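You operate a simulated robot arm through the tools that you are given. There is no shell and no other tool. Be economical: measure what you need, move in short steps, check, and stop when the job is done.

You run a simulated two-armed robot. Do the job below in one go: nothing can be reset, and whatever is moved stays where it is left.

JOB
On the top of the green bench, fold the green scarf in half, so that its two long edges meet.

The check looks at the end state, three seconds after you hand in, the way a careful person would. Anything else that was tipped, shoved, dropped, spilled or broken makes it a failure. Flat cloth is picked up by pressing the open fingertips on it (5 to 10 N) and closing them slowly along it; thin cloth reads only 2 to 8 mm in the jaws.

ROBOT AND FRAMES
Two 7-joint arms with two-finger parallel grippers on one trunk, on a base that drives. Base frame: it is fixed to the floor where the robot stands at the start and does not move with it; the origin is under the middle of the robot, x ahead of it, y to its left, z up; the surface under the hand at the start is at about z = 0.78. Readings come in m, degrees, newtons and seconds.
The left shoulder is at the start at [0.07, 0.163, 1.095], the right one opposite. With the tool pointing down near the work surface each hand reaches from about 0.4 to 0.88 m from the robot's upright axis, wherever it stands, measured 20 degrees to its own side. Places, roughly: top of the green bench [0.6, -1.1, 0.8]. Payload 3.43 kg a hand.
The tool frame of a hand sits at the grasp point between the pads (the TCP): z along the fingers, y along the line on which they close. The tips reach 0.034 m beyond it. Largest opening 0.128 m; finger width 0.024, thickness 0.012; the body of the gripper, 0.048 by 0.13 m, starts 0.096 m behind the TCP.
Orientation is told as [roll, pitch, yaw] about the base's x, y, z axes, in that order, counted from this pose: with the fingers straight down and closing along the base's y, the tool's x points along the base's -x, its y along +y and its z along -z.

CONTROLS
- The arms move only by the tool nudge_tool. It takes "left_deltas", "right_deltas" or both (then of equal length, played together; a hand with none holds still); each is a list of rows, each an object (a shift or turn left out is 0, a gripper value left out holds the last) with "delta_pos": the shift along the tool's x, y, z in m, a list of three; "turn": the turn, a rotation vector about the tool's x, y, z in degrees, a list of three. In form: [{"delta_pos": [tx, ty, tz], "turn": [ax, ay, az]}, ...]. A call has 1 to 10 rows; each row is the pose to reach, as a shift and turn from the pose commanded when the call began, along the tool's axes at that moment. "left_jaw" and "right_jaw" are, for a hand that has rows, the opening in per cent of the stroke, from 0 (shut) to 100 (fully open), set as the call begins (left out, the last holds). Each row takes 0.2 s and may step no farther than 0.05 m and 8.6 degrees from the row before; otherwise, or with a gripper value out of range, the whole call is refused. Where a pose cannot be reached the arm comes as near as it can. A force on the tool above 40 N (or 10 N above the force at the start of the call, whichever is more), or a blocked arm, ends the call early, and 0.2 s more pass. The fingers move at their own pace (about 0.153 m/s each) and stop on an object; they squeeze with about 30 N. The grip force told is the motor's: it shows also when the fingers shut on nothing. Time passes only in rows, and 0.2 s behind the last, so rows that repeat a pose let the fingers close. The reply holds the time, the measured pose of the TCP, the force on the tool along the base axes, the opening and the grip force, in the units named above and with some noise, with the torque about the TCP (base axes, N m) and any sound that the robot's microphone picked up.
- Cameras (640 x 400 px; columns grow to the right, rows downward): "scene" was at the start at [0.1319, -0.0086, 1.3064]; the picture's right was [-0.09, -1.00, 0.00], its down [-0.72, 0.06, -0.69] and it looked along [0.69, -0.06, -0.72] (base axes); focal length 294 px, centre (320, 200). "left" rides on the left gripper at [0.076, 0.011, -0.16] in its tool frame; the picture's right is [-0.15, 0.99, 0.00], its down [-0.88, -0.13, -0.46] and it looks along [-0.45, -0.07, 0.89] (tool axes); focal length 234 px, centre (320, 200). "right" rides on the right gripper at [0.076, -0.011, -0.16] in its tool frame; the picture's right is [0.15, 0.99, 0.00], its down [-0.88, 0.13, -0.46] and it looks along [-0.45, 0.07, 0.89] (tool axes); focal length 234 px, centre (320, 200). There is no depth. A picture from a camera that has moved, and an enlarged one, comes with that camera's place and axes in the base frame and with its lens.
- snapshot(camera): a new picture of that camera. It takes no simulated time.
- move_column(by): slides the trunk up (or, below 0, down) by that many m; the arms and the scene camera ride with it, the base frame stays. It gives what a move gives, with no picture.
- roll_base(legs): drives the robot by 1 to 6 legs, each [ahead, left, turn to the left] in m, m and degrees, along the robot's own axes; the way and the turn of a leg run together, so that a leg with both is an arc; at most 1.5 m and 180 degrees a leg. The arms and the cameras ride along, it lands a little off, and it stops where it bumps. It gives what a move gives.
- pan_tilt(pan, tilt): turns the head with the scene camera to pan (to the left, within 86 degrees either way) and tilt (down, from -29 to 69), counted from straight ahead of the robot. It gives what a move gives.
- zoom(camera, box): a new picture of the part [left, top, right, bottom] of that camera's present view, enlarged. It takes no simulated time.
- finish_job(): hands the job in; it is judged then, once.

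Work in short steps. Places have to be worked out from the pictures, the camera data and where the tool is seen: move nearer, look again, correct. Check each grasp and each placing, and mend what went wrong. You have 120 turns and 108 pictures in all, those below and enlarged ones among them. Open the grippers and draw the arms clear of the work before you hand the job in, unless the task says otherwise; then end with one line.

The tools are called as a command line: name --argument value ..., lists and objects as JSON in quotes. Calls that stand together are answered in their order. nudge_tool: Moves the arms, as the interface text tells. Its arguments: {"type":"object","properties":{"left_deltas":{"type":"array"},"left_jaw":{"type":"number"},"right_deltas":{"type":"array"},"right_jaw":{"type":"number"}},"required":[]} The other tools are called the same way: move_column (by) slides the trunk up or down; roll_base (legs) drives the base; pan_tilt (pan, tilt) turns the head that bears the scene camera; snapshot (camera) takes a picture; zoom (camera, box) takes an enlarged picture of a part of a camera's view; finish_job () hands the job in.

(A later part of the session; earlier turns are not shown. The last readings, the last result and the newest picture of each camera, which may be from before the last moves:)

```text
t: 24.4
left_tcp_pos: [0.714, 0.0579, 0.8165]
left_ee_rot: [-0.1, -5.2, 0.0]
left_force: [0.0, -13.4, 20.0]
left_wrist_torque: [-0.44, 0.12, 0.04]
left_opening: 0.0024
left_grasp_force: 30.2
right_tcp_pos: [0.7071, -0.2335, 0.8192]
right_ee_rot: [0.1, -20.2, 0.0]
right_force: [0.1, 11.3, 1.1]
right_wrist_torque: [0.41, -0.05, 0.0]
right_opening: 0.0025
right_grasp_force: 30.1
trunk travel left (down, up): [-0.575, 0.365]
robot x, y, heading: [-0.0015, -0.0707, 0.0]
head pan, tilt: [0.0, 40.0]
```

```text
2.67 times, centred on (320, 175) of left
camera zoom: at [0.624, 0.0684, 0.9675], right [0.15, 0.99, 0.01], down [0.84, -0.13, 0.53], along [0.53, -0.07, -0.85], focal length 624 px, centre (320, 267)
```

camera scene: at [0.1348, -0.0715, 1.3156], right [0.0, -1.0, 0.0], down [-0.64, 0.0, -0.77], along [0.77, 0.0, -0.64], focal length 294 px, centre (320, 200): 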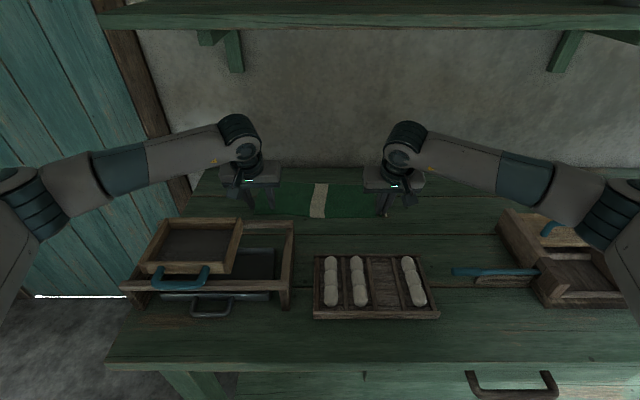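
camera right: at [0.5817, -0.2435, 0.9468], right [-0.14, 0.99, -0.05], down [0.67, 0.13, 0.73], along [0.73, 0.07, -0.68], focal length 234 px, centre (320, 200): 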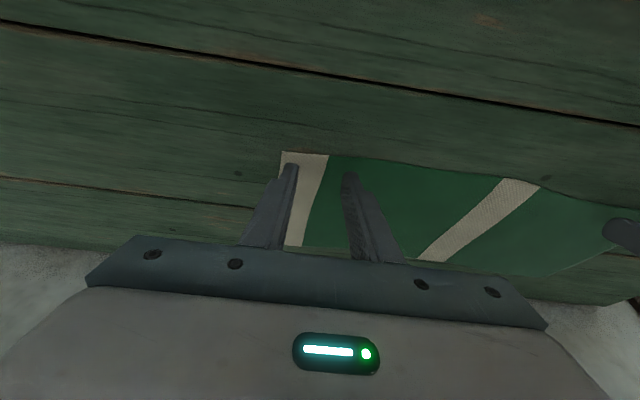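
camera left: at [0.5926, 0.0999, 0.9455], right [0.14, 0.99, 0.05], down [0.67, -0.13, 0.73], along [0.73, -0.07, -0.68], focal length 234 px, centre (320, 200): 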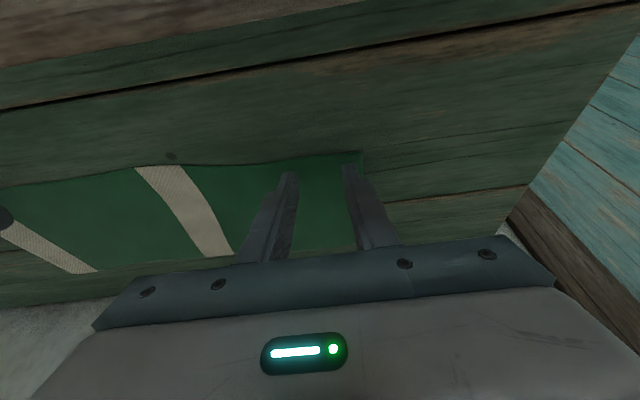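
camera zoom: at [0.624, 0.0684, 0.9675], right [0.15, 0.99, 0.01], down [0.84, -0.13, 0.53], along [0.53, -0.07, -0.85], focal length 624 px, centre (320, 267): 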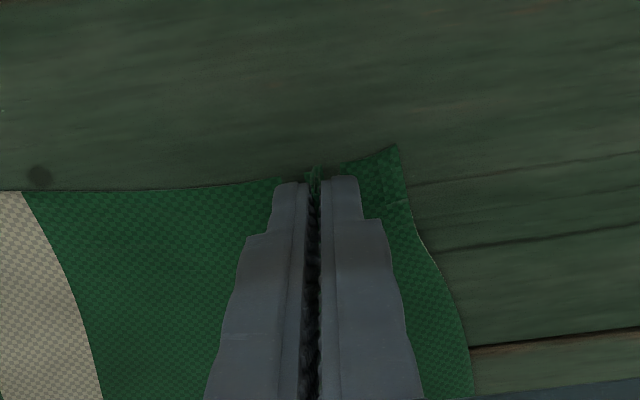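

Both hands now hold cloth (2.4 mm each), with the edge taut between them. I relax the tension a few mm and lift 28 mm, then check.

nudge_tool --left_deltas '[{"delta_pos": [-0.0008, -0.003, -0.0093]}, {"delta_pos": [-0.0016, -0.004, -0.0186]}, {"delta_pos": [-0.0024, -0.004, -0.0279]}, {"delta_pos": [-0.0024, -0.004, -0.0279]}]' --right_deltas '[{"delta_pos": [-0.0032, 0.003, -0.0088]}, {"delta_pos": [-0.0064, 0.004, -0.0175]}, {"delta_pos": [-0.0096, 0.004, -0.0263]}, {"delta_pos": [-0.0096, 0.004, -0.0263]}]'

zoom --camera "scene" --box '[200, 120, 440, 270]'

snapshot --camera "left"

snapshot --camera "right"

```text
t: 25.4
left_tcp_pos: [0.7157, 0.0546, 0.8415]
left_ee_rot: [0.1, -5.0, -0.1]
left_force: [-0.2, -2.2, -0.2]
left_wrist_torque: [-0.05, -0.01, 0.05]
left_opening: 0.0027
left_grasp_force: 29.9
right_tcp_pos: [0.7076, -0.2292, 0.8459]
right_ee_rot: [-0.1, -19.9, -0.1]
right_force: [0.2, 2.4, -0.6]
right_wrist_torque: [0.05, 0.03, 0.01]
right_opening: 0.0024
right_grasp_force: 30.6
trunk travel left (down, up): [-0.575, 0.365]
robot x, y, heading: [-0.0009, -0.0695, -0.1]
head pan, tilt: [0.0, 40.0]
```

```text
2.67 times, centred on (320, 195) of scene
camera zoom: at [0.1369, -0.072, 1.3153], right [0.0, -1.0, 0.0], down [-0.64, 0.0, -0.77], along [0.77, 0.0, -0.64], focal length 783 px, centre (320, 213)
```

zoom: 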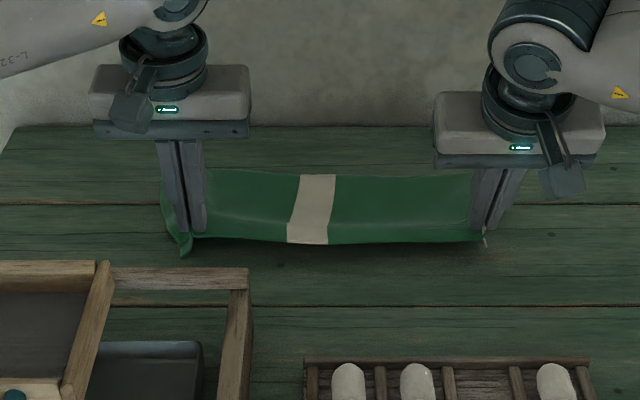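

```text
80 pictures are left
camera left: at [0.626, 0.0654, 0.9936], right [0.15, 0.99, 0.01], down [0.84, -0.13, 0.53], along [0.53, -0.07, -0.85], focal length 234 px, centre (320, 200)
```

left: 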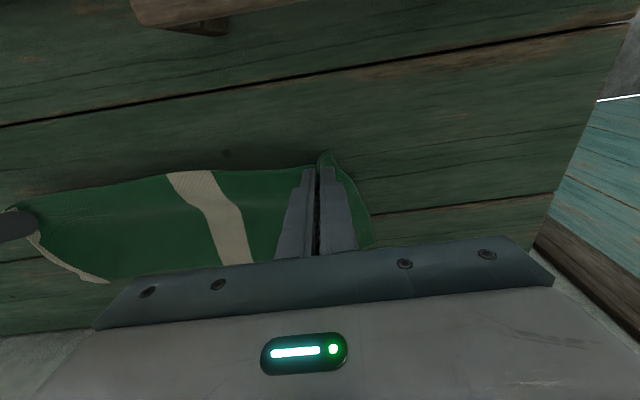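

```text
79 pictures are left
camera right: at [0.5823, -0.2406, 0.9686], right [-0.14, 0.99, -0.05], down [0.67, 0.13, 0.73], along [0.73, 0.07, -0.68], focal length 234 px, centre (320, 200)
```

right: 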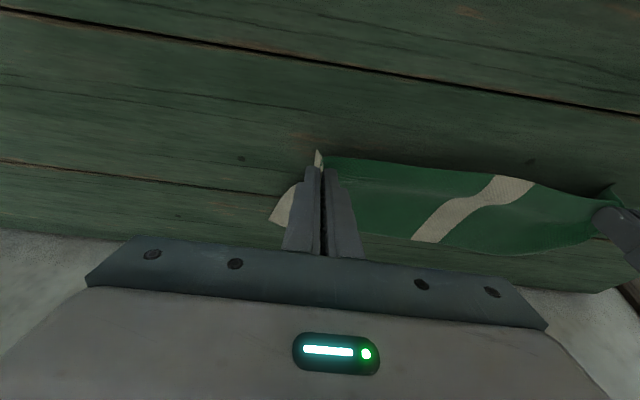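

The near edge lifts cleanly. I now carry it in a low arc over towards the far edge (staying under the shelf), bringing the hands upright.

nudge_tool --left_deltas '[{"delta_pos": [-0.0109, 0, -0.0091]}, {"delta_pos": [-0.0217, 0, -0.0182], "turn": [0, 1, 0]}, {"delta_pos": [-0.0372, 0, -0.0236], "turn": [0, 1, 0]}, {"delta_pos": [-0.0527, 0, -0.029], "turn": [0, 2, 0]}, {"delta_pos": [-0.07, 0, -0.0275], "turn": [0, 3, 0]}, {"delta_pos": [-0.0876, 0, -0.026], "turn": [0, 4, 0]}]' --right_deltas '[{"delta_pos": [-0.0125, 0, -0.005]}, {"delta_pos": [-0.025, 0, -0.0101], "turn": [0, 4, 0]}, {"delta_pos": [-0.041, 0, -0.0101], "turn": [0, 6, 0]}, {"delta_pos": [-0.0569, 0, -0.0102], "turn": [0, 8, 0]}, {"delta_pos": [-0.0733, 0, -0.0042], "turn": [0, 10, 0]}, {"delta_pos": [-0.0898, 0, 0.0018], "turn": [0, 12, 0]}]'

zoom --camera "scene" --box '[200, 120, 440, 270]'

snapshot --camera "right"

```text
t: 26.8
left_tcp_pos: [0.8005, 0.0549, 0.8774]
left_ee_rot: [0.0, -0.9, -0.1]
left_force: [0.1, -1.1, 0.5]
left_wrist_torque: [-0.02, 0.02, 0.02]
left_opening: 0.0025
left_grasp_force: 30.1
right_tcp_pos: [0.7921, -0.2283, 0.872]
right_ee_rot: [0.0, -7.8, 0.1]
right_force: [0.5, 0.7, -0.1]
right_wrist_torque: [0.04, 0.02, -0.01]
right_opening: 0.0026
right_grasp_force: 30.5
trunk travel left (down, up): [-0.575, 0.365]
robot x, y, heading: [-0.004, -0.0674, -0.1]
head pan, tilt: [0.0, 40.0]
```

```text
2.67 times, centred on (320, 195) of scene
camera zoom: at [0.1376, -0.0721, 1.3152], right [0.0, -1.0, 0.0], down [-0.64, 0.0, -0.77], along [0.77, 0.0, -0.64], focal length 783 px, centre (320, 213)
```

zoom: 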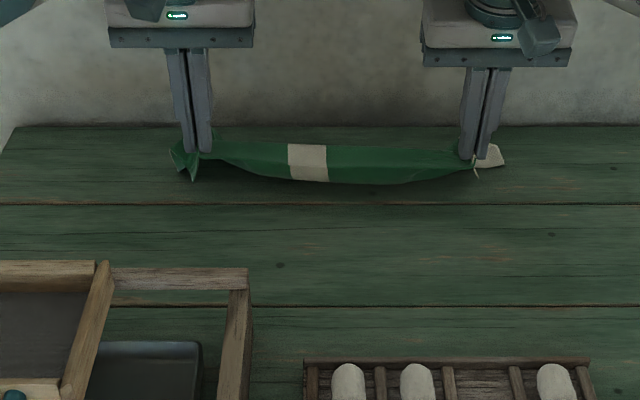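

```text
77 pictures are left
camera right: at [0.6957, -0.2396, 1.0186], right [-0.14, 0.99, -0.02], down [0.81, 0.13, 0.57], along [0.57, 0.07, -0.82], focal length 234 px, centre (320, 200)
```

right: 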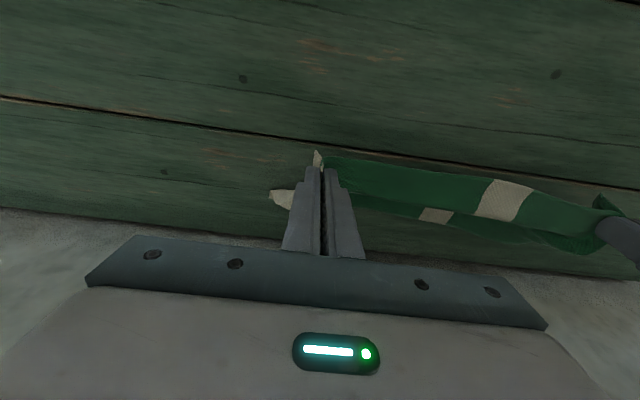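

The fold is under way and the far half stays flat. I continue forward and down, to about 20 mm above the bench near the far edge.

nudge_tool --left_deltas '[{"delta_pos": [-0.02, 0, 0.008]}, {"delta_pos": [-0.034, 0, 0.024]}, {"delta_pos": [-0.0438, 0, 0.0428], "turn": [0, 1, 0]}, {"delta_pos": [-0.0438, 0, 0.0428], "turn": [0, 1, 0]}]' --right_deltas '[{"delta_pos": [-0.02, 0, 0.008], "turn": [0, 2, 0]}, {"delta_pos": [-0.034, 0, 0.024], "turn": [0, 5, 0]}, {"delta_pos": [-0.0444, 0, 0.0436], "turn": [0, 8, 0]}, {"delta_pos": [-0.0444, 0, 0.0436], "turn": [0, 8, 0]}]'

zoom --camera "scene" --box '[200, 120, 440, 270]'

snapshot --camera "right"

snapshot --camera "left"

```text
t: 27.8
left_tcp_pos: [0.8283, 0.0555, 0.8338]
left_ee_rot: [0.0, 0.0, -0.1]
left_force: [-0.1, -4.2, 0.1]
left_wrist_torque: [-0.12, 0.0, 0.01]
left_opening: 0.0025
left_grasp_force: 30.1
left hand out of reach, approached as far as the arm can: row 3, 4
right_tcp_pos: [0.8322, -0.2288, 0.8334]
right_ee_rot: [0.1, 0.0, 0.1]
right_force: [-0.3, 4.1, -0.2]
right_wrist_torque: [0.09, -0.02, -0.03]
right_opening: 0.0026
right_grasp_force: 29.8
right hand out of reach, approached as far as the arm can: row 3, 4
trunk travel left (down, up): [-0.575, 0.365]
robot x, y, heading: [-0.0043, -0.0694, -0.5]
head pan, tilt: [0.0, 40.0]
```

```text
2.67 times, centred on (320, 195) of scene
camera zoom: at [0.1365, -0.0716, 1.3154], right [0.0, -1.0, 0.0], down [-0.64, 0.0, -0.77], along [0.77, 0.0, -0.64], focal length 783 px, centre (320, 213)
```

zoom: 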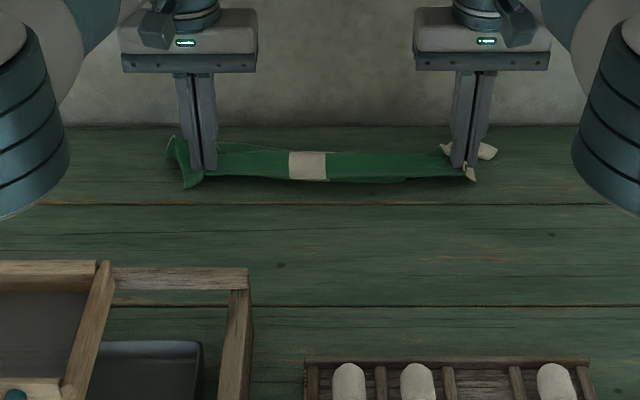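

```text
75 pictures are left
camera right: at [0.7574, -0.2403, 0.9929], right [-0.15, 0.99, 0.0], down [0.88, 0.13, 0.46], along [0.45, 0.07, -0.89], focal length 234 px, centre (320, 200)
```

right: 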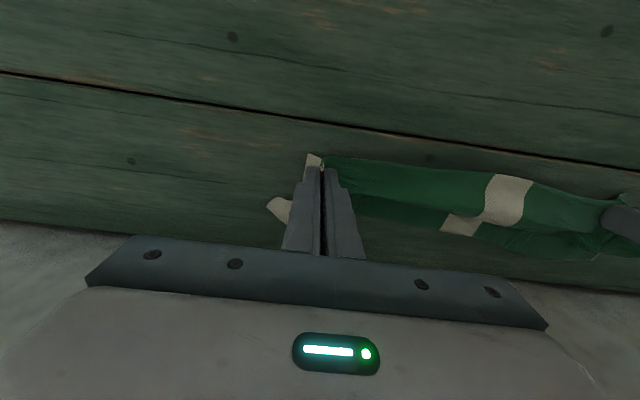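

```text
74 pictures are left
camera left: at [0.7525, 0.0675, 0.993], right [0.15, 0.99, 0.0], down [0.88, -0.13, 0.46], along [0.45, -0.07, -0.89], focal length 234 px, centre (320, 200)
```

left: 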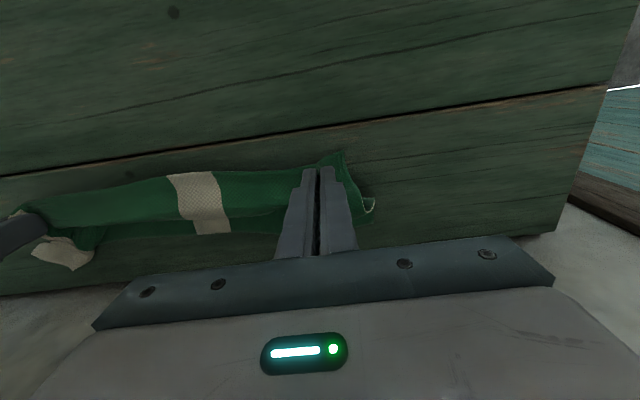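

The hands hit their reach limit and the cloth still needs to go about 40 mm further, which a small forward drive would give. I check the base's size and clearance by looking down beside the robot.

pan_tilt --pan 75 --tilt 65

snapshot --camera "scene"

pan_tilt --pan 30 --tilt 69

snapshot --camera "scene"

```text
t: 29.2
left_tcp_pos: [0.8281, 0.0557, 0.8351]
left_ee_rot: [0.0, -0.1, 0.0]
left_force: [0.6, -5.2, 0.0]
left_wrist_torque: [-0.19, -0.01, 0.04]
left_opening: 0.0022
left_grasp_force: 30.1
right_tcp_pos: [0.8326, -0.2296, 0.834]
right_ee_rot: [0.0, 0.0, 0.1]
right_force: [-0.8, 5.4, -0.5]
right_wrist_torque: [0.18, 0.02, -0.02]
right_opening: 0.0024
right_grasp_force: 30.0
trunk travel left (down, up): [-0.575, 0.365]
robot x, y, heading: [-0.0027, -0.07, 0.0]
head pan, tilt: [75.0, 65.0]
```

```text
73 pictures are left
camera scene: at [0.0677, -0.0132, 1.2831], right [0.97, -0.26, 0.0], down [-0.24, -0.87, -0.42], along [0.11, 0.41, -0.91], focal length 294 px, centre (320, 200)
```

scene: 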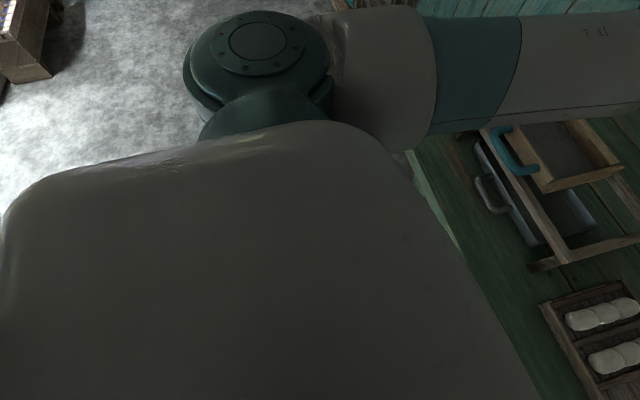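

```text
t: 30.3
left_tcp_pos: [0.8287, 0.0563, 0.834]
left_ee_rot: [-0.1, 0.0, 0.0]
left_force: [-0.5, -5.6, 0.5]
left_wrist_torque: [-0.15, -0.01, 0.0]
left_opening: 0.0028
left_grasp_force: 30.2
right_tcp_pos: [0.8349, -0.2299, 0.8332]
right_ee_rot: [0.0, 0.0, 0.0]
right_force: [0.3, 5.4, -0.3]
right_wrist_torque: [0.18, -0.01, -0.06]
right_opening: 0.0024
right_grasp_force: 30.1
trunk travel left (down, up): [-0.575, 0.365]
robot x, y, heading: [0.0016, -0.0714, -0.1]
head pan, tilt: [30.0, 68.8]
```

```text
72 pictures are left
camera scene: at [0.1003, -0.0439, 1.2792], right [0.5, -0.87, 0.0], down [-0.81, -0.47, -0.36], along [0.31, 0.18, -0.93], focal length 294 px, centre (320, 200)
```

scene: 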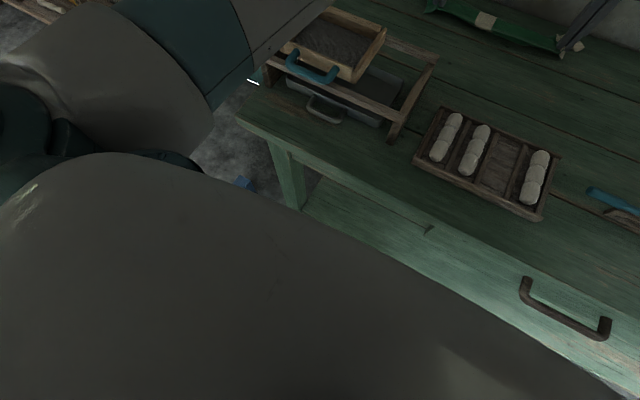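

The base isn't visible. Before deciding, I look closely at how the cloth lies now.

pan_tilt --pan 0 --tilt 40

zoom --camera "scene" --box '[248, 150, 408, 250]'

zoom --camera "left" --box '[0, 120, 400, 300]'

zoom --camera "right" --box '[240, 120, 640, 300]'

```text
t: 31.3
left_tcp_pos: [0.8289, 0.0548, 0.8342]
left_ee_rot: [0.1, 0.1, 0.0]
left_force: [0.3, -5.2, 0.3]
left_wrist_torque: [-0.18, 0.03, -0.01]
left_opening: 0.0026
left_grasp_force: 29.7
right_tcp_pos: [0.8337, -0.2298, 0.8337]
right_ee_rot: [0.0, 0.0, 0.0]
right_force: [-0.3, 5.2, 0.1]
right_wrist_torque: [0.19, -0.01, -0.06]
right_opening: 0.0021
right_grasp_force: 30.1
trunk travel left (down, up): [-0.575, 0.365]
robot x, y, heading: [0.0012, -0.0703, -0.2]
head pan, tilt: [0.0, 40.0]
```

```text
4.00 times, centred on (328, 200) of scene
camera zoom: at [0.1368, -0.0718, 1.3152], right [0.0, -1.0, 0.0], down [-0.64, 0.0, -0.77], along [0.77, 0.0, -0.64], focal length 1175 px, centre (288, 200)
```

zoom: 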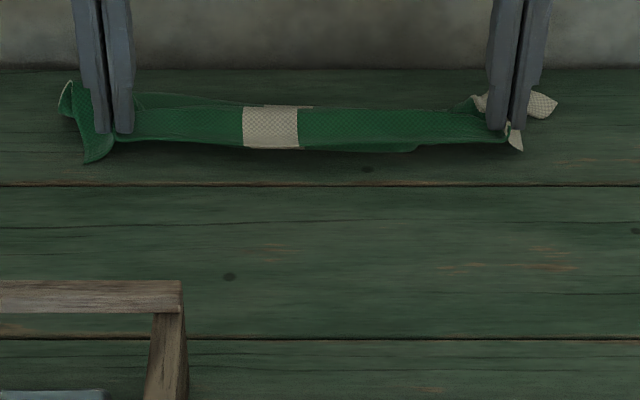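

```text
1.60 times, centred on (200, 210) of left
camera zoom: at [0.7528, 0.0674, 0.993], right [0.15, 0.99, 0.0], down [0.88, -0.13, 0.46], along [0.45, -0.07, -0.89], focal length 375 px, centre (512, 184)
```

zoom: 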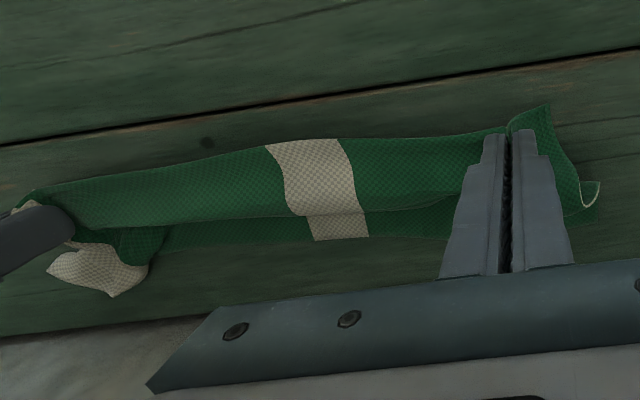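

```text
1.60 times, centred on (440, 210) of right
camera zoom: at [0.7578, -0.2412, 0.9927], right [-0.15, 0.99, 0.0], down [0.88, 0.13, 0.46], along [0.45, 0.07, -0.89], focal length 375 px, centre (128, 184)
```

zoom: 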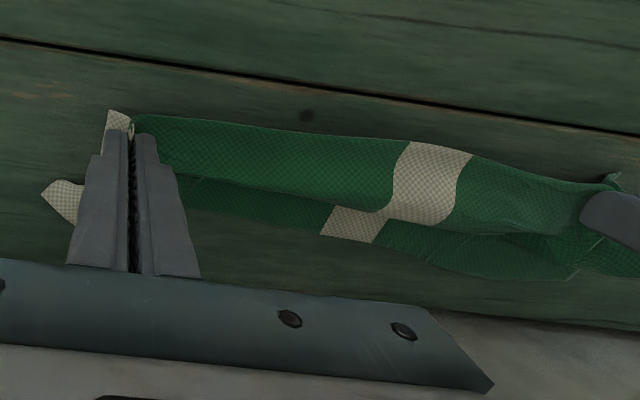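

The cloth rolled under itself because the held strip can't flip. I have a better plan: draw the edge back and up until the scarf hangs plumb at x≈0.70 (in front of the shelf), then lay its free edge down, feed forward, and bring the held edge back over it. I raise and pull back now.

nudge_tool --left_deltas '[{"delta_pos": [0.02, -0.002, -0.03], "turn": [0, -4, 0]}, {"delta_pos": [0.05, -0.002, -0.04], "turn": [0, -8, 0]}, {"delta_pos": [0.09, -0.002, -0.045], "turn": [0, -12, 0]}, {"delta_pos": [0.125, -0.002, -0.06], "turn": [0, -16, 0]}, {"delta_pos": [0.135, -0.002, -0.08], "turn": [0, -20, 0]}, {"delta_pos": [0.135, -0.002, -0.08], "turn": [0, -20, 0]}]' --right_deltas '[{"delta_pos": [0.02, 0.002, -0.03], "turn": [0, -4, 0]}, {"delta_pos": [0.05, 0.002, -0.04], "turn": [0, -8, 0]}, {"delta_pos": [0.09, 0.002, -0.045], "turn": [0, -12, 0]}, {"delta_pos": [0.125, 0.002, -0.06], "turn": [0, -16, 0]}, {"delta_pos": [0.135, 0.002, -0.08], "turn": [0, -20, 0]}, {"delta_pos": [0.135, 0.002, -0.08], "turn": [0, -20, 0]}]'

snapshot --camera "scene"

snapshot --camera "right"

```text
t: 32.7
left_tcp_pos: [0.6935, 0.0563, 0.9167]
left_ee_rot: [0.0, -19.9, -0.1]
left_force: [0.0, -0.5, -0.2]
left_wrist_torque: [-0.01, 0.02, -0.01]
left_opening: 0.0026
left_grasp_force: 29.9
right_tcp_pos: [0.6982, -0.2282, 0.9179]
right_ee_rot: [-0.1, -20.1, -0.1]
right_force: [0.0, -0.2, -0.8]
right_wrist_torque: [0.02, 0.03, 0.01]
right_opening: 0.0
right_grasp_force: 30.2
trunk travel left (down, up): [-0.575, 0.365]
robot x, y, heading: [0.0032, -0.0701, -0.3]
head pan, tilt: [0.0, 40.0]
```

```text
68 pictures are left
camera scene: at [0.1374, -0.0717, 1.3152], right [0.0, -1.0, 0.0], down [-0.64, 0.0, -0.77], along [0.77, 0.0, -0.64], focal length 294 px, centre (320, 200)
```

scene: 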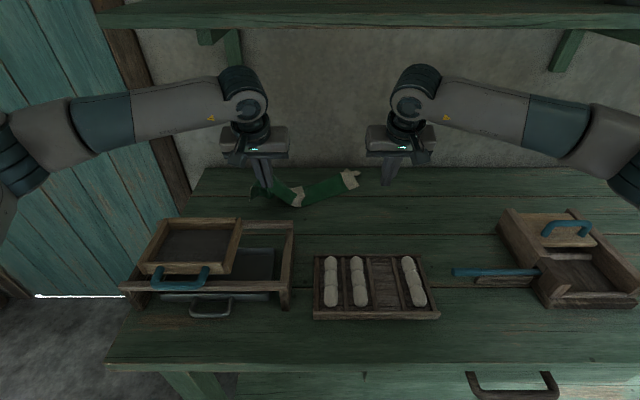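

```text
67 pictures are left
camera right: at [0.5725, -0.2395, 1.0408], right [-0.14, 0.99, -0.05], down [0.67, 0.13, 0.73], along [0.73, 0.07, -0.68], focal length 234 px, centre (320, 200)
```

right: 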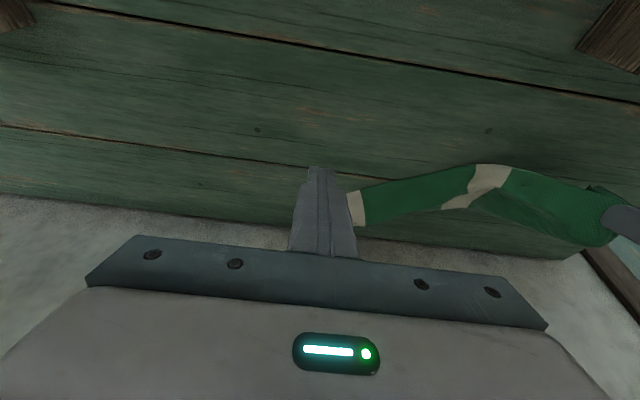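

The right hand lost its grip. I look closer at how the scarf lies before re-gripping.

zoom --camera "scene" --box '[230, 150, 390, 250]'

zoom --camera "right" --box '[320, 120, 640, 320]'

snapshot --camera "left"

```text
4.00 times, centred on (310, 200) of scene
camera zoom: at [0.1374, -0.0717, 1.3152], right [0.0, -1.0, 0.0], down [-0.64, 0.0, -0.77], along [0.77, 0.0, -0.64], focal length 1175 px, centre (360, 200)
```

zoom: 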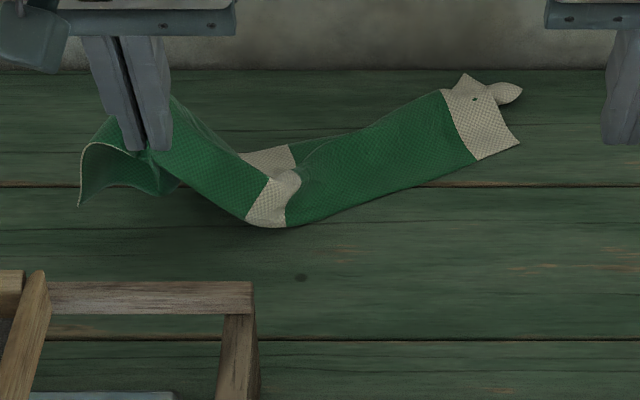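

```text
2.00 times, centred on (480, 220) of right
camera zoom: at [0.5725, -0.2395, 1.0408], right [-0.14, 0.99, -0.05], down [0.67, 0.13, 0.73], along [0.73, 0.07, -0.68], focal length 468 px, centre (0, 160)
```

zoom: 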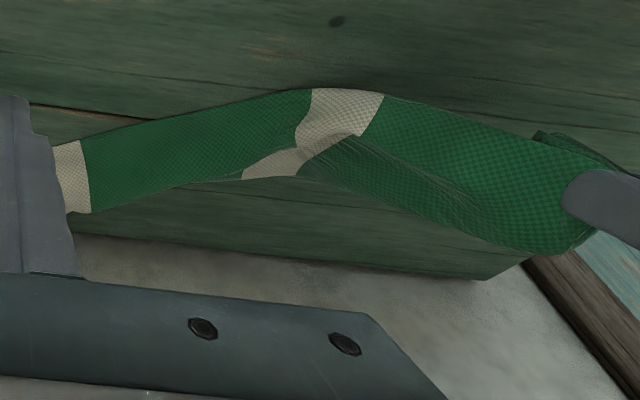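

```text
64 pictures are left
camera left: at [0.5682, 0.0675, 1.0393], right [0.14, 0.99, 0.05], down [0.67, -0.13, 0.73], along [0.73, -0.07, -0.68], focal length 234 px, centre (320, 200)
```

left: 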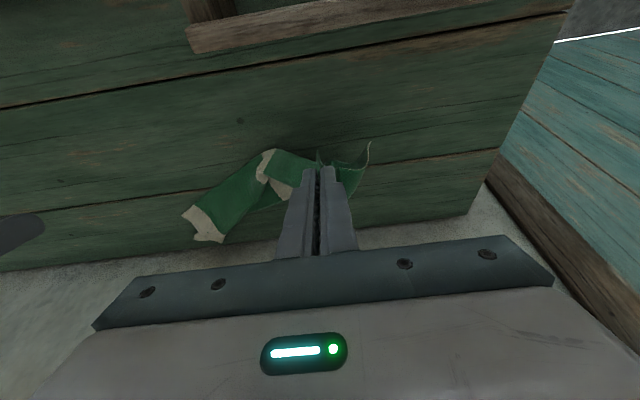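

The right half seems to have landed folded. I zoom in to judge how its two edges lie.

nudge_tool --right_deltas '[{"delta_pos": [-0.03, 0.03, 0]}, {"delta_pos": [-0.06, 0.07, 0.0]}, {"delta_pos": [-0.06, 0.07, 0.0]}]' --right_jaw 30

snapshot --camera "right"

```text
t: 33.5
left_tcp_pos: [0.6921, 0.0537, 0.9169]
left_ee_rot: [0.0, -20.0, -0.1]
left_force: [0.2, -0.2, 0.4]
left_wrist_torque: [0.01, -0.01, 0.03]
left_opening: 0.0022
left_grasp_force: 30.6
right_tcp_pos: [0.7546, -0.1595, 0.9348]
right_ee_rot: [0.1, -20.0, 0.0]
right_force: [-0.3, -0.2, 0.7]
right_wrist_torque: [0.01, 0.02, 0.0]
right_opening: 0.0386
right_grasp_force: 0.0
trunk travel left (down, up): [-0.575, 0.365]
robot x, y, heading: [0.0005, -0.0684, -0.2]
head pan, tilt: [0.0, 40.0]
```

```text
63 pictures are left
camera right: at [0.6299, -0.1718, 1.0589], right [-0.14, 0.99, -0.05], down [0.67, 0.13, 0.73], along [0.73, 0.07, -0.68], focal length 234 px, centre (320, 200)
```

right: 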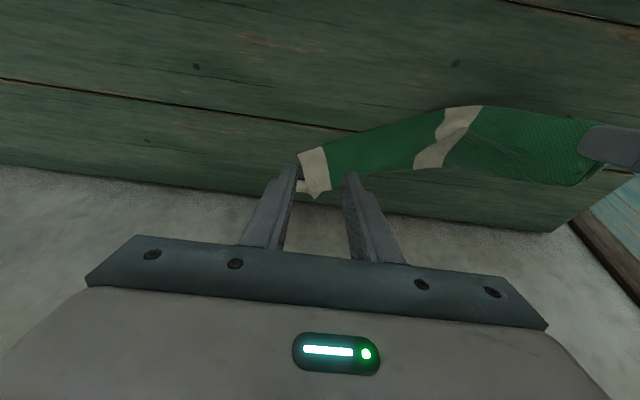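

Zooming on the right end and on the mid-part.

zoom --camera "right" --box '[280, 90, 600, 220]'

```text
2.00 times, centred on (440, 155) of right
camera zoom: at [0.6299, -0.1718, 1.0589], right [-0.14, 0.99, -0.05], down [0.67, 0.13, 0.73], along [0.73, 0.07, -0.68], focal length 468 px, centre (80, 290)
```

zoom: 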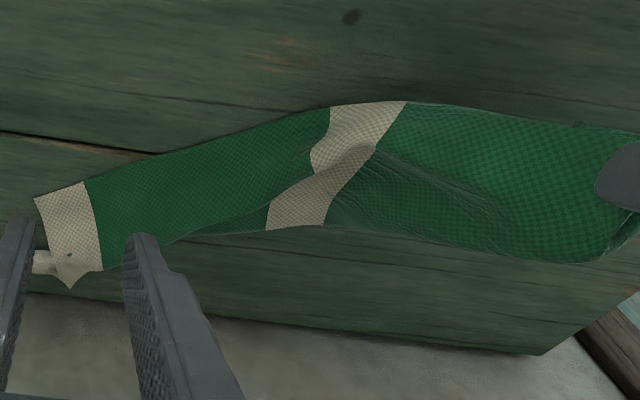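

The right half is folded well (edges within about 1 cm); the left half is still hanging unfolded from the left hand. I carry the left hand forward, outward and down so the left half folds the same way.

nudge_tool --left_deltas '[{"delta_pos": [-0.0124, 0.008, 0.0098]}, {"delta_pos": [-0.0248, 0.015, 0.0197]}, {"delta_pos": [-0.0461, 0.03, 0.0487]}, {"delta_pos": [-0.0611, 0.04, 0.0808]}, {"delta_pos": [-0.0611, 0.04, 0.0808]}]'

zoom --camera "scene" --box '[230, 150, 390, 250]'

zoom --camera "right" --box '[280, 90, 640, 240]'

snapshot --camera "left"

```text
t: 34.7
left_tcp_pos: [0.7775, 0.0949, 0.8597]
left_ee_rot: [0.0, -20.0, -0.2]
left_force: [-0.5, -0.1, 0.0]
left_wrist_torque: [0.03, -0.01, 0.03]
left_opening: 0.002
left_grasp_force: 30.1
right_tcp_pos: [0.755, -0.1592, 0.936]
right_ee_rot: [0.0, -20.0, -0.2]
right_force: [-0.4, -0.3, 0.7]
right_wrist_torque: [0.0, -0.01, 0.0]
right_opening: 0.0384
right_grasp_force: 0.1
trunk travel left (down, up): [-0.575, 0.365]
robot x, y, heading: [0.0023, -0.0713, -0.4]
head pan, tilt: [0.0, 40.0]
```

```text
4.00 times, centred on (310, 200) of scene
camera zoom: at [0.1362, -0.0719, 1.3154], right [0.0, -1.0, 0.0], down [-0.64, 0.0, -0.77], along [0.77, 0.0, -0.64], focal length 1175 px, centre (360, 200)
```

zoom: 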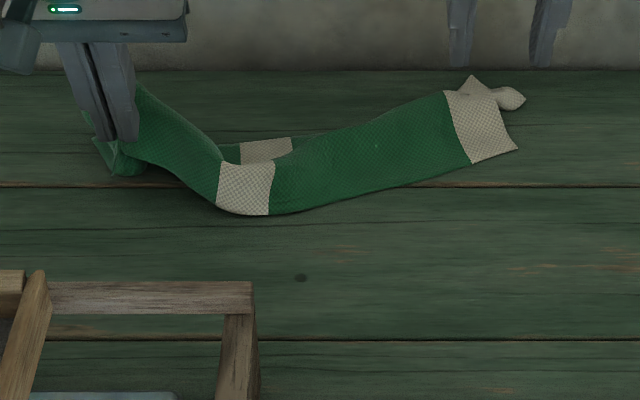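

```text
1.78 times, centred on (460, 165) of right
camera zoom: at [0.6296, -0.1705, 1.0591], right [-0.14, 0.99, -0.05], down [0.67, 0.13, 0.73], along [0.73, 0.07, -0.68], focal length 416 px, centre (71, 262)
```

zoom: 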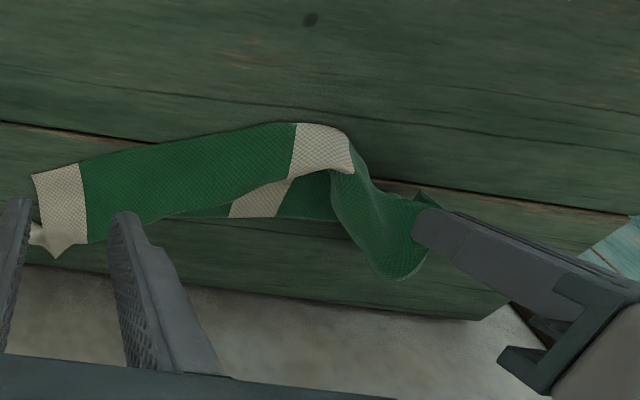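

```text
59 pictures are left
camera left: at [0.6519, 0.1068, 0.9826], right [0.14, 0.99, 0.05], down [0.67, -0.13, 0.73], along [0.73, -0.07, -0.68], focal length 234 px, centre (320, 200)
```

left: 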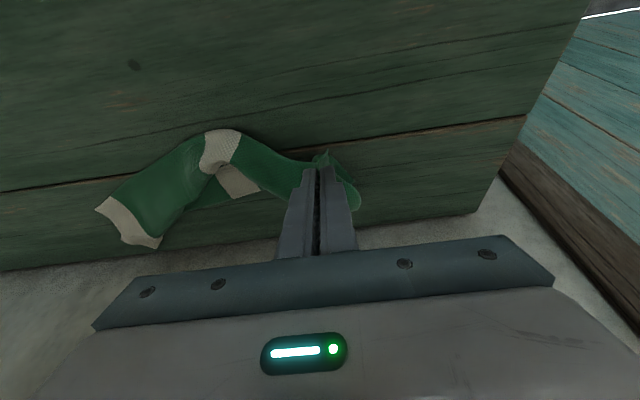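

I continue the left hand outward and down to lay that end, at about (0.80, 0.13).

nudge_tool --left_deltas '[{"delta_pos": [-0.006, 0.02, 0.008]}, {"delta_pos": [-0.0109, 0.035, 0.022]}, {"delta_pos": [-0.0109, 0.035, 0.0359]}, {"delta_pos": [-0.0109, 0.035, 0.0359]}]'

zoom --camera "scene" --box '[230, 150, 390, 250]'

zoom --camera "right" --box '[280, 90, 640, 240]'

zoom --camera "left" --box '[140, 90, 460, 290]'

```text
t: 35.7
left_tcp_pos: [0.7983, 0.129, 0.8307]
left_ee_rot: [0.0, -20.0, 0.1]
left_force: [0.2, -0.2, 0.2]
left_wrist_torque: [0.0, 0.0, 0.03]
left_opening: 0.0027
left_grasp_force: 29.7
right_tcp_pos: [0.7559, -0.1595, 0.9348]
right_ee_rot: [0.0, -20.0, -0.2]
right_force: [0.6, -0.4, 0.2]
right_wrist_torque: [0.01, 0.0, -0.02]
right_opening: 0.0384
right_grasp_force: 0.2
trunk travel left (down, up): [-0.575, 0.365]
robot x, y, heading: [-0.0013, -0.0702, -0.1]
head pan, tilt: [0.0, 40.0]
```

```text
4.00 times, centred on (310, 200) of scene
camera zoom: at [0.1366, -0.0717, 1.3154], right [0.0, -1.0, 0.0], down [-0.64, 0.0, -0.77], along [0.77, 0.0, -0.64], focal length 1175 px, centre (360, 200)
```

zoom: 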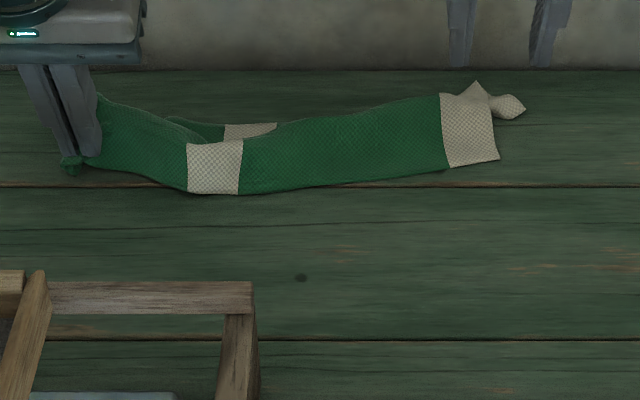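

```text
1.78 times, centred on (460, 165) of right
camera zoom: at [0.6299, -0.1703, 1.0589], right [-0.14, 0.99, -0.05], down [0.67, 0.13, 0.73], along [0.73, 0.07, -0.68], focal length 416 px, centre (71, 262)
```

zoom: 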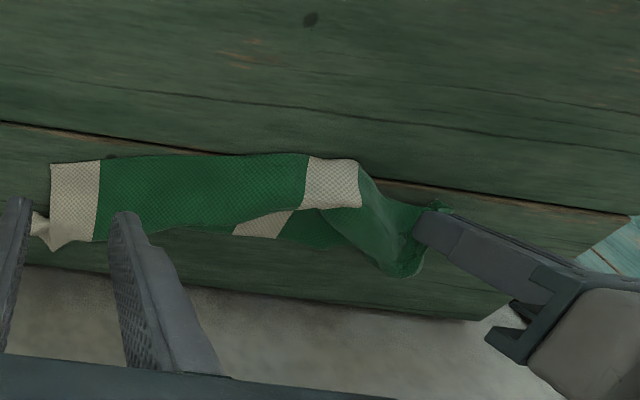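

```text
2.00 times, centred on (300, 190) of left
camera zoom: at [0.6731, 0.1403, 0.9534], right [0.14, 0.99, 0.05], down [0.67, -0.13, 0.73], along [0.73, -0.07, -0.68], focal length 468 px, centre (360, 220)
```

zoom: 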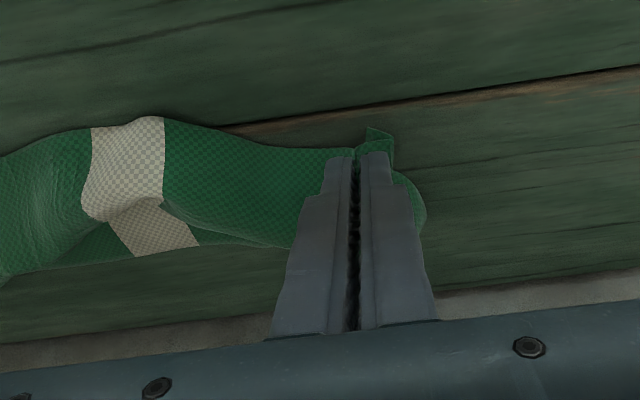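

Stretching has straightened the scarf nicely. The held left corner is still on the near side, so I lift it 45 mm and carry it 50 mm further over to the far edge.

nudge_tool --left_deltas '[{"delta_pos": [-0.0103, 0, -0.0282]}, {"delta_pos": [-0.0342, 0, -0.0355]}, {"delta_pos": [-0.056, 0, -0.0222]}, {"delta_pos": [-0.054, 0, 0.0037]}, {"delta_pos": [-0.0503, 0, 0.014]}, {"delta_pos": [-0.0503, 0, 0.014]}]'

zoom --camera "scene" --box '[230, 150, 390, 250]'

zoom --camera "right" --box '[280, 90, 640, 240]'

zoom --camera "left" --box '[140, 90, 460, 290]'

```text
t: 37.1
left_tcp_pos: [0.8538, 0.1266, 0.8335]
left_ee_rot: [0.0, -20.0, -0.1]
left_force: [0.9, 0.1, 0.4]
left_wrist_torque: [-0.02, -0.04, 0.04]
left_opening: 0.0026
left_grasp_force: 29.6
right_tcp_pos: [0.7553, -0.1585, 0.935]
right_ee_rot: [-0.1, -20.0, -0.1]
right_force: [-0.4, 0.6, -0.4]
right_wrist_torque: [-0.01, 0.0, -0.02]
right_opening: 0.0386
right_grasp_force: 0.0
trunk travel left (down, up): [-0.575, 0.365]
robot x, y, heading: [0.0006, -0.0693, -0.0]
head pan, tilt: [0.0, 40.0]
```

```text
4.00 times, centred on (310, 200) of scene
camera zoom: at [0.1368, -0.0719, 1.3153], right [0.0, -1.0, 0.0], down [-0.64, 0.0, -0.77], along [0.77, 0.0, -0.64], focal length 1175 px, centre (360, 200)
```

zoom: 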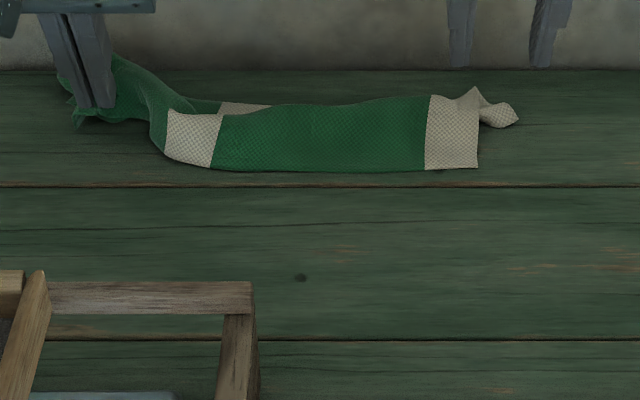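

```text
1.78 times, centred on (460, 165) of right
camera zoom: at [0.6301, -0.1705, 1.0588], right [-0.14, 0.99, -0.05], down [0.67, 0.13, 0.73], along [0.73, 0.07, -0.68], focal length 416 px, centre (71, 262)
```

zoom: 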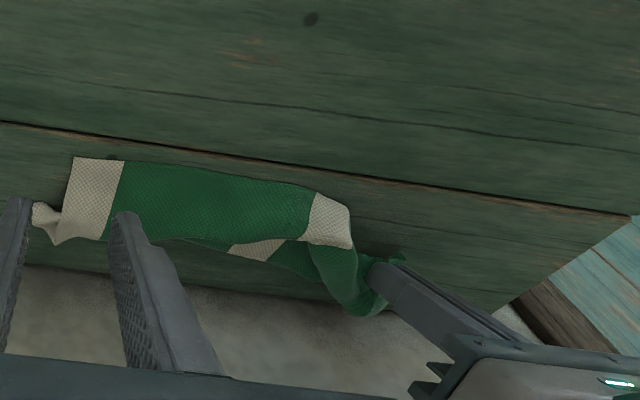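

```text
2.00 times, centred on (300, 190) of left
camera zoom: at [0.7285, 0.1383, 0.9562], right [0.14, 0.99, 0.05], down [0.67, -0.13, 0.73], along [0.73, -0.07, -0.68], focal length 468 px, centre (360, 220)
```

zoom: 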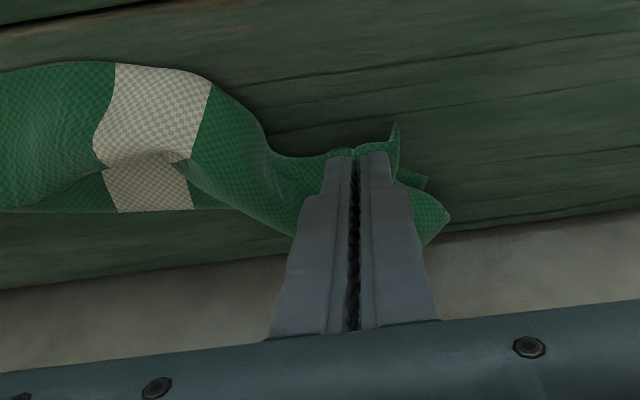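

The left end only got pushed along. A better idea: pinch the scarf at its midline at both short ends, lift so both halves hang down symmetrically with edges together, and lay it over. First I pull the left corner back toward the robot and outward to spread that end flat.

nudge_tool --left_deltas '[{"delta_pos": [-0.0103, 0, -0.0282]}, {"delta_pos": [0.0162, 0.01, -0.0432]}, {"delta_pos": [0.0479, 0.02, -0.044]}, {"delta_pos": [0.0782, 0.03, -0.0338]}, {"delta_pos": [0.092, 0.035, -0.025]}, {"delta_pos": [0.092, 0.035, -0.025]}]'

zoom --camera "scene" --box '[210, 150, 390, 260]'

zoom --camera "left" --box '[140, 90, 460, 290]'

```text
t: 38.5
left_tcp_pos: [0.7591, 0.1621, 0.8253]
left_ee_rot: [0.0, -20.0, 0.0]
left_force: [0.0, 0.4, 0.3]
left_wrist_torque: [-0.01, -0.02, 0.06]
left_opening: 0.0025
left_grasp_force: 29.8
right_tcp_pos: [0.7549, -0.1587, 0.9351]
right_ee_rot: [0.0, -19.9, -0.1]
right_force: [0.4, 0.7, -0.4]
right_wrist_torque: [0.0, 0.0, 0.05]
right_opening: 0.0383
right_grasp_force: 0.1
trunk travel left (down, up): [-0.575, 0.365]
robot x, y, heading: [-0.0009, -0.0695, -0.1]
head pan, tilt: [0.0, 40.0]
```

```text
3.56 times, centred on (300, 205) of scene
camera zoom: at [0.1369, -0.0722, 1.3153], right [0.0, -1.0, 0.0], down [-0.64, 0.0, -0.77], along [0.77, 0.0, -0.64], focal length 1044 px, centre (391, 182)
```

zoom: 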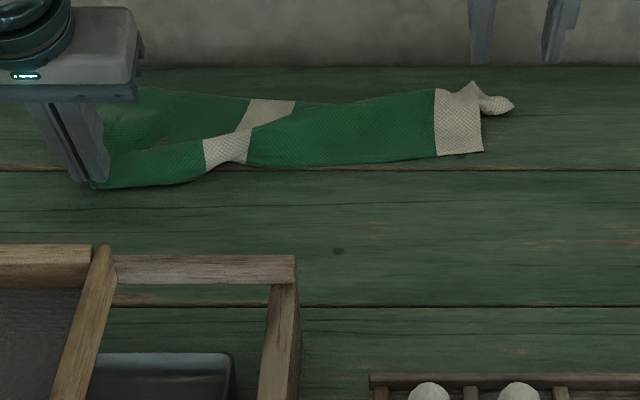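

```text
2.00 times, centred on (300, 190) of left
camera zoom: at [0.633, 0.1745, 0.9473], right [0.14, 0.99, 0.05], down [0.67, -0.13, 0.73], along [0.73, -0.07, -0.68], focal length 468 px, centre (360, 220)
```

zoom: 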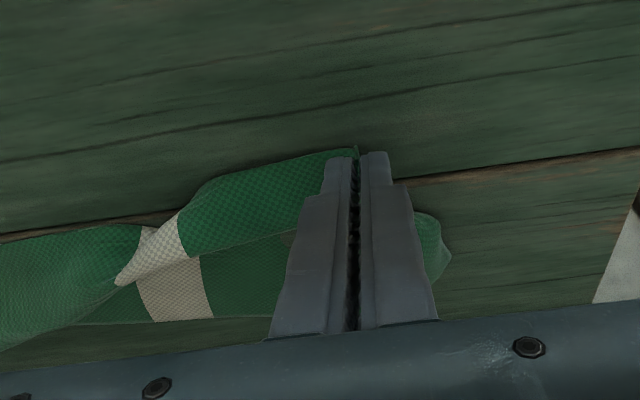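

The left end is unfolded now, but its far edge is near the wall (x≈0.90). I drag it 40 mm toward the robot, lower and release.

nudge_tool --left_deltas '[{"delta_pos": [0.0188, 0.002, -0.0068]}, {"delta_pos": [0.0376, 0.002, -0.0137]}, {"delta_pos": [0.0393, 0.002, -0.009]}, {"delta_pos": [0.0393, 0.002, -0.009]}]'

nudge_tool --left_deltas '[{"delta_pos": [0, 0, 0]}, {"delta_pos": [0, 0, 0]}, {"delta_pos": [-0.017, 0, -0.047]}, {"delta_pos": [-0.034, 0, -0.094]}, {"delta_pos": [-0.034, 0, -0.094]}]' --left_jaw 30

zoom --camera "scene" --box '[210, 150, 390, 260]'

snapshot --camera "left"

```text
t: 39.5
left_tcp_pos: [0.7183, 0.1664, 0.8208]
left_ee_rot: [-0.1, -20.1, 0.0]
left_force: [-0.1, -0.3, 0.2]
left_wrist_torque: [-0.05, -0.03, 0.0]
left_opening: 0.0026
left_grasp_force: 30.0
right_tcp_pos: [0.7548, -0.1589, 0.9359]
right_ee_rot: [-0.1, -20.0, 0.0]
right_force: [-0.5, 0.5, 0.3]
right_wrist_torque: [-0.02, 0.03, -0.01]
right_opening: 0.0384
right_grasp_force: 0.1
trunk travel left (down, up): [-0.575, 0.365]
robot x, y, heading: [0.0003, -0.0708, -0.3]
head pan, tilt: [0.0, 40.0]
```

```text
t: 40.7
left_tcp_pos: [0.7178, 0.1673, 0.9225]
left_ee_rot: [0.1, -19.9, 0.0]
left_force: [0.6, 0.8, -0.7]
left_wrist_torque: [0.01, -0.02, -0.03]
left_opening: 0.0383
left_grasp_force: 0.0
right_tcp_pos: [0.7564, -0.1589, 0.9361]
right_ee_rot: [0.0, -20.1, -0.1]
right_force: [0.5, -0.1, 0.8]
right_wrist_torque: [0.04, 0.03, -0.03]
right_opening: 0.0384
right_grasp_force: 0.0
trunk travel left (down, up): [-0.575, 0.365]
robot x, y, heading: [0.0028, -0.067, 0.1]
head pan, tilt: [0.0, 40.0]
```

```text
3.56 times, centred on (300, 205) of scene
camera zoom: at [0.1374, -0.0717, 1.3152], right [0.0, -1.0, 0.0], down [-0.64, 0.0, -0.77], along [0.77, 0.0, -0.64], focal length 1044 px, centre (391, 182)
```

zoom: 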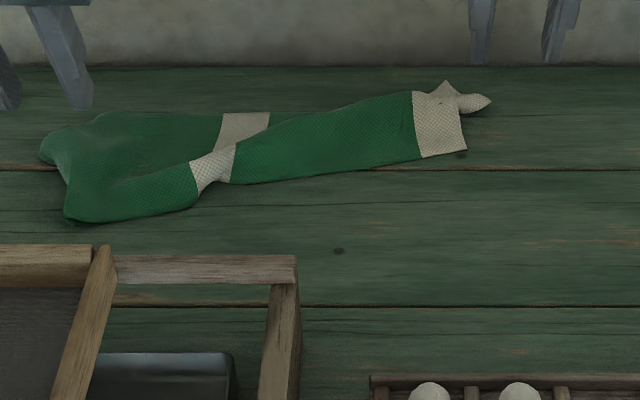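

```text
49 pictures are left
camera left: at [0.5922, 0.179, 1.0453], right [0.14, 0.99, 0.05], down [0.67, -0.13, 0.73], along [0.73, -0.07, -0.68], focal length 234 px, centre (320, 200)
```

left: 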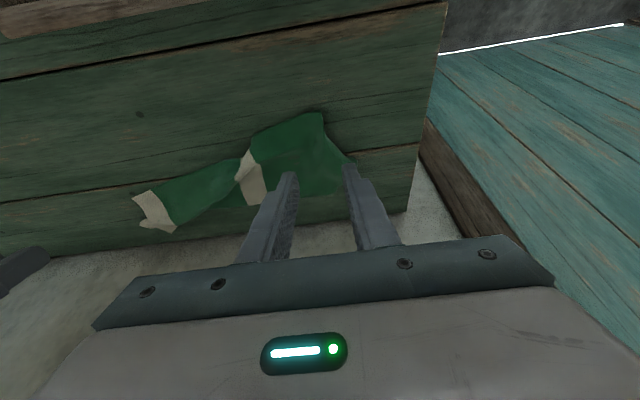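

The left half is flat again, the right half folded. I'll pinch the left end at its midline (≈0.785, 0.178) with the jaws turned across the scarf. First lower to z 0.867, upright, above that point.

nudge_tool --left_deltas '[{"delta_pos": [-0.0106, 0.003, 0.0185], "turn": [0, 5, 0]}, {"delta_pos": [-0.0212, 0.006, 0.037], "turn": [0, 10, 0]}, {"delta_pos": [-0.0318, 0.009, 0.0555], "turn": [0, 15, 0]}, {"delta_pos": [-0.0423, 0.011, 0.0739], "turn": [0, 20, 0]}, {"delta_pos": [-0.0423, 0.011, 0.0739], "turn": [0, 20, 0]}]'

nudge_tool --left_deltas '[{"turn": [0, 0, 8.5]}, {"turn": [0, 0, 17]}, {"turn": [0, 0, 25.5]}, {"turn": [0, 0, 34]}, {"turn": [0, 0, 42.5]}, {"turn": [0, 0, 51]}, {"turn": [0, 0, 59.5]}, {"turn": [0, 0, 68]}, {"turn": [0, 0, 76.5]}, {"turn": [0, 0, 85]}]'

snapshot --camera "scene"

snapshot --camera "left"

```text
t: 41.9
left_tcp_pos: [0.7824, 0.1764, 0.8654]
left_ee_rot: [0.0, 0.0, 0.0]
left_force: [-0.7, 0.8, 0.3]
left_wrist_torque: [-0.02, -0.01, 0.01]
left_opening: 0.0382
left_grasp_force: 0.0
right_tcp_pos: [0.7552, -0.1582, 0.9358]
right_ee_rot: [0.0, -19.9, 0.0]
right_force: [-0.3, 0.1, 0.0]
right_wrist_torque: [-0.05, -0.02, 0.02]
right_opening: 0.0384
right_grasp_force: 0.1
trunk travel left (down, up): [-0.575, 0.365]
robot x, y, heading: [-0.0003, -0.0702, 0.0]
head pan, tilt: [0.0, 40.0]
```

```text
t: 44.1
left_tcp_pos: [0.5211, 0.0525, 1.0826]
left_ee_rot: [1.5, -0.6, -72.9]
left_force: [-0.5, -3.3, 0.7]
left_wrist_torque: [0.32, -0.14, -0.01]
left_opening: 0.0385
left_grasp_force: 0.0
left hand out of reach, approached as far as the arm can: row 3, 4, 5, 6, 7, 8, 9, 10
right_tcp_pos: [0.7461, -0.1692, 0.9503]
right_ee_rot: [0.6, -21.1, 0.0]
right_force: [-0.1, -2.2, -1.2]
right_wrist_torque: [0.3, -0.1, 0.11]
right_opening: 0.0385
right_grasp_force: 0.0
trunk travel left (down, up): [-0.575, 0.365]
robot x, y, heading: [0.0028, -0.0723, 0.3]
head pan, tilt: [0.0, 40.0]
```

```text
48 pictures are left
camera scene: at [0.1329, -0.087, 1.3178], right [0.0, -1.0, -0.01], down [-0.64, 0.01, -0.77], along [0.77, 0.01, -0.64], focal length 294 px, centre (320, 200)
```

scene: 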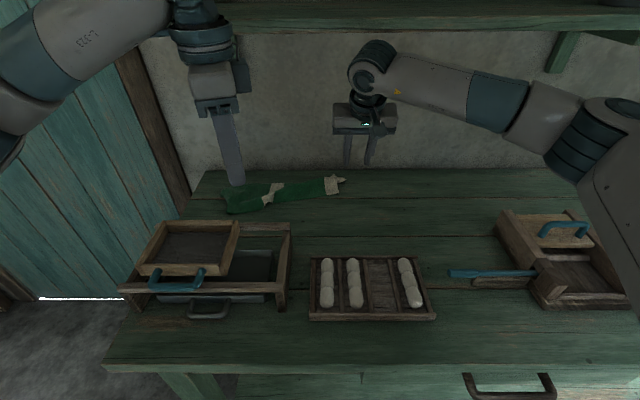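

```text
47 pictures are left
camera left: at [0.5052, 0.1294, 1.24], right [0.99, 0.15, 0.03], down [0.12, -0.88, 0.46], along [0.09, -0.45, -0.89], focal length 234 px, centre (320, 200)
```

left: 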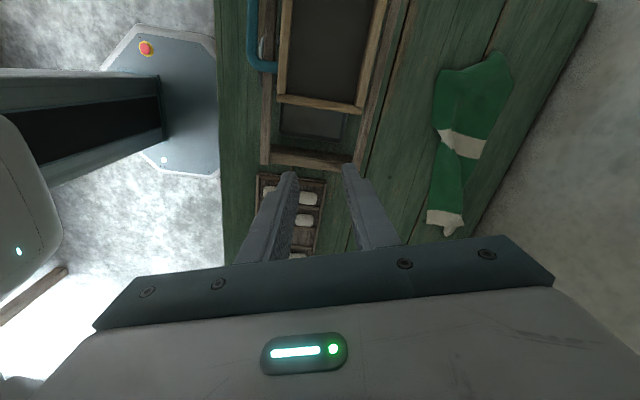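

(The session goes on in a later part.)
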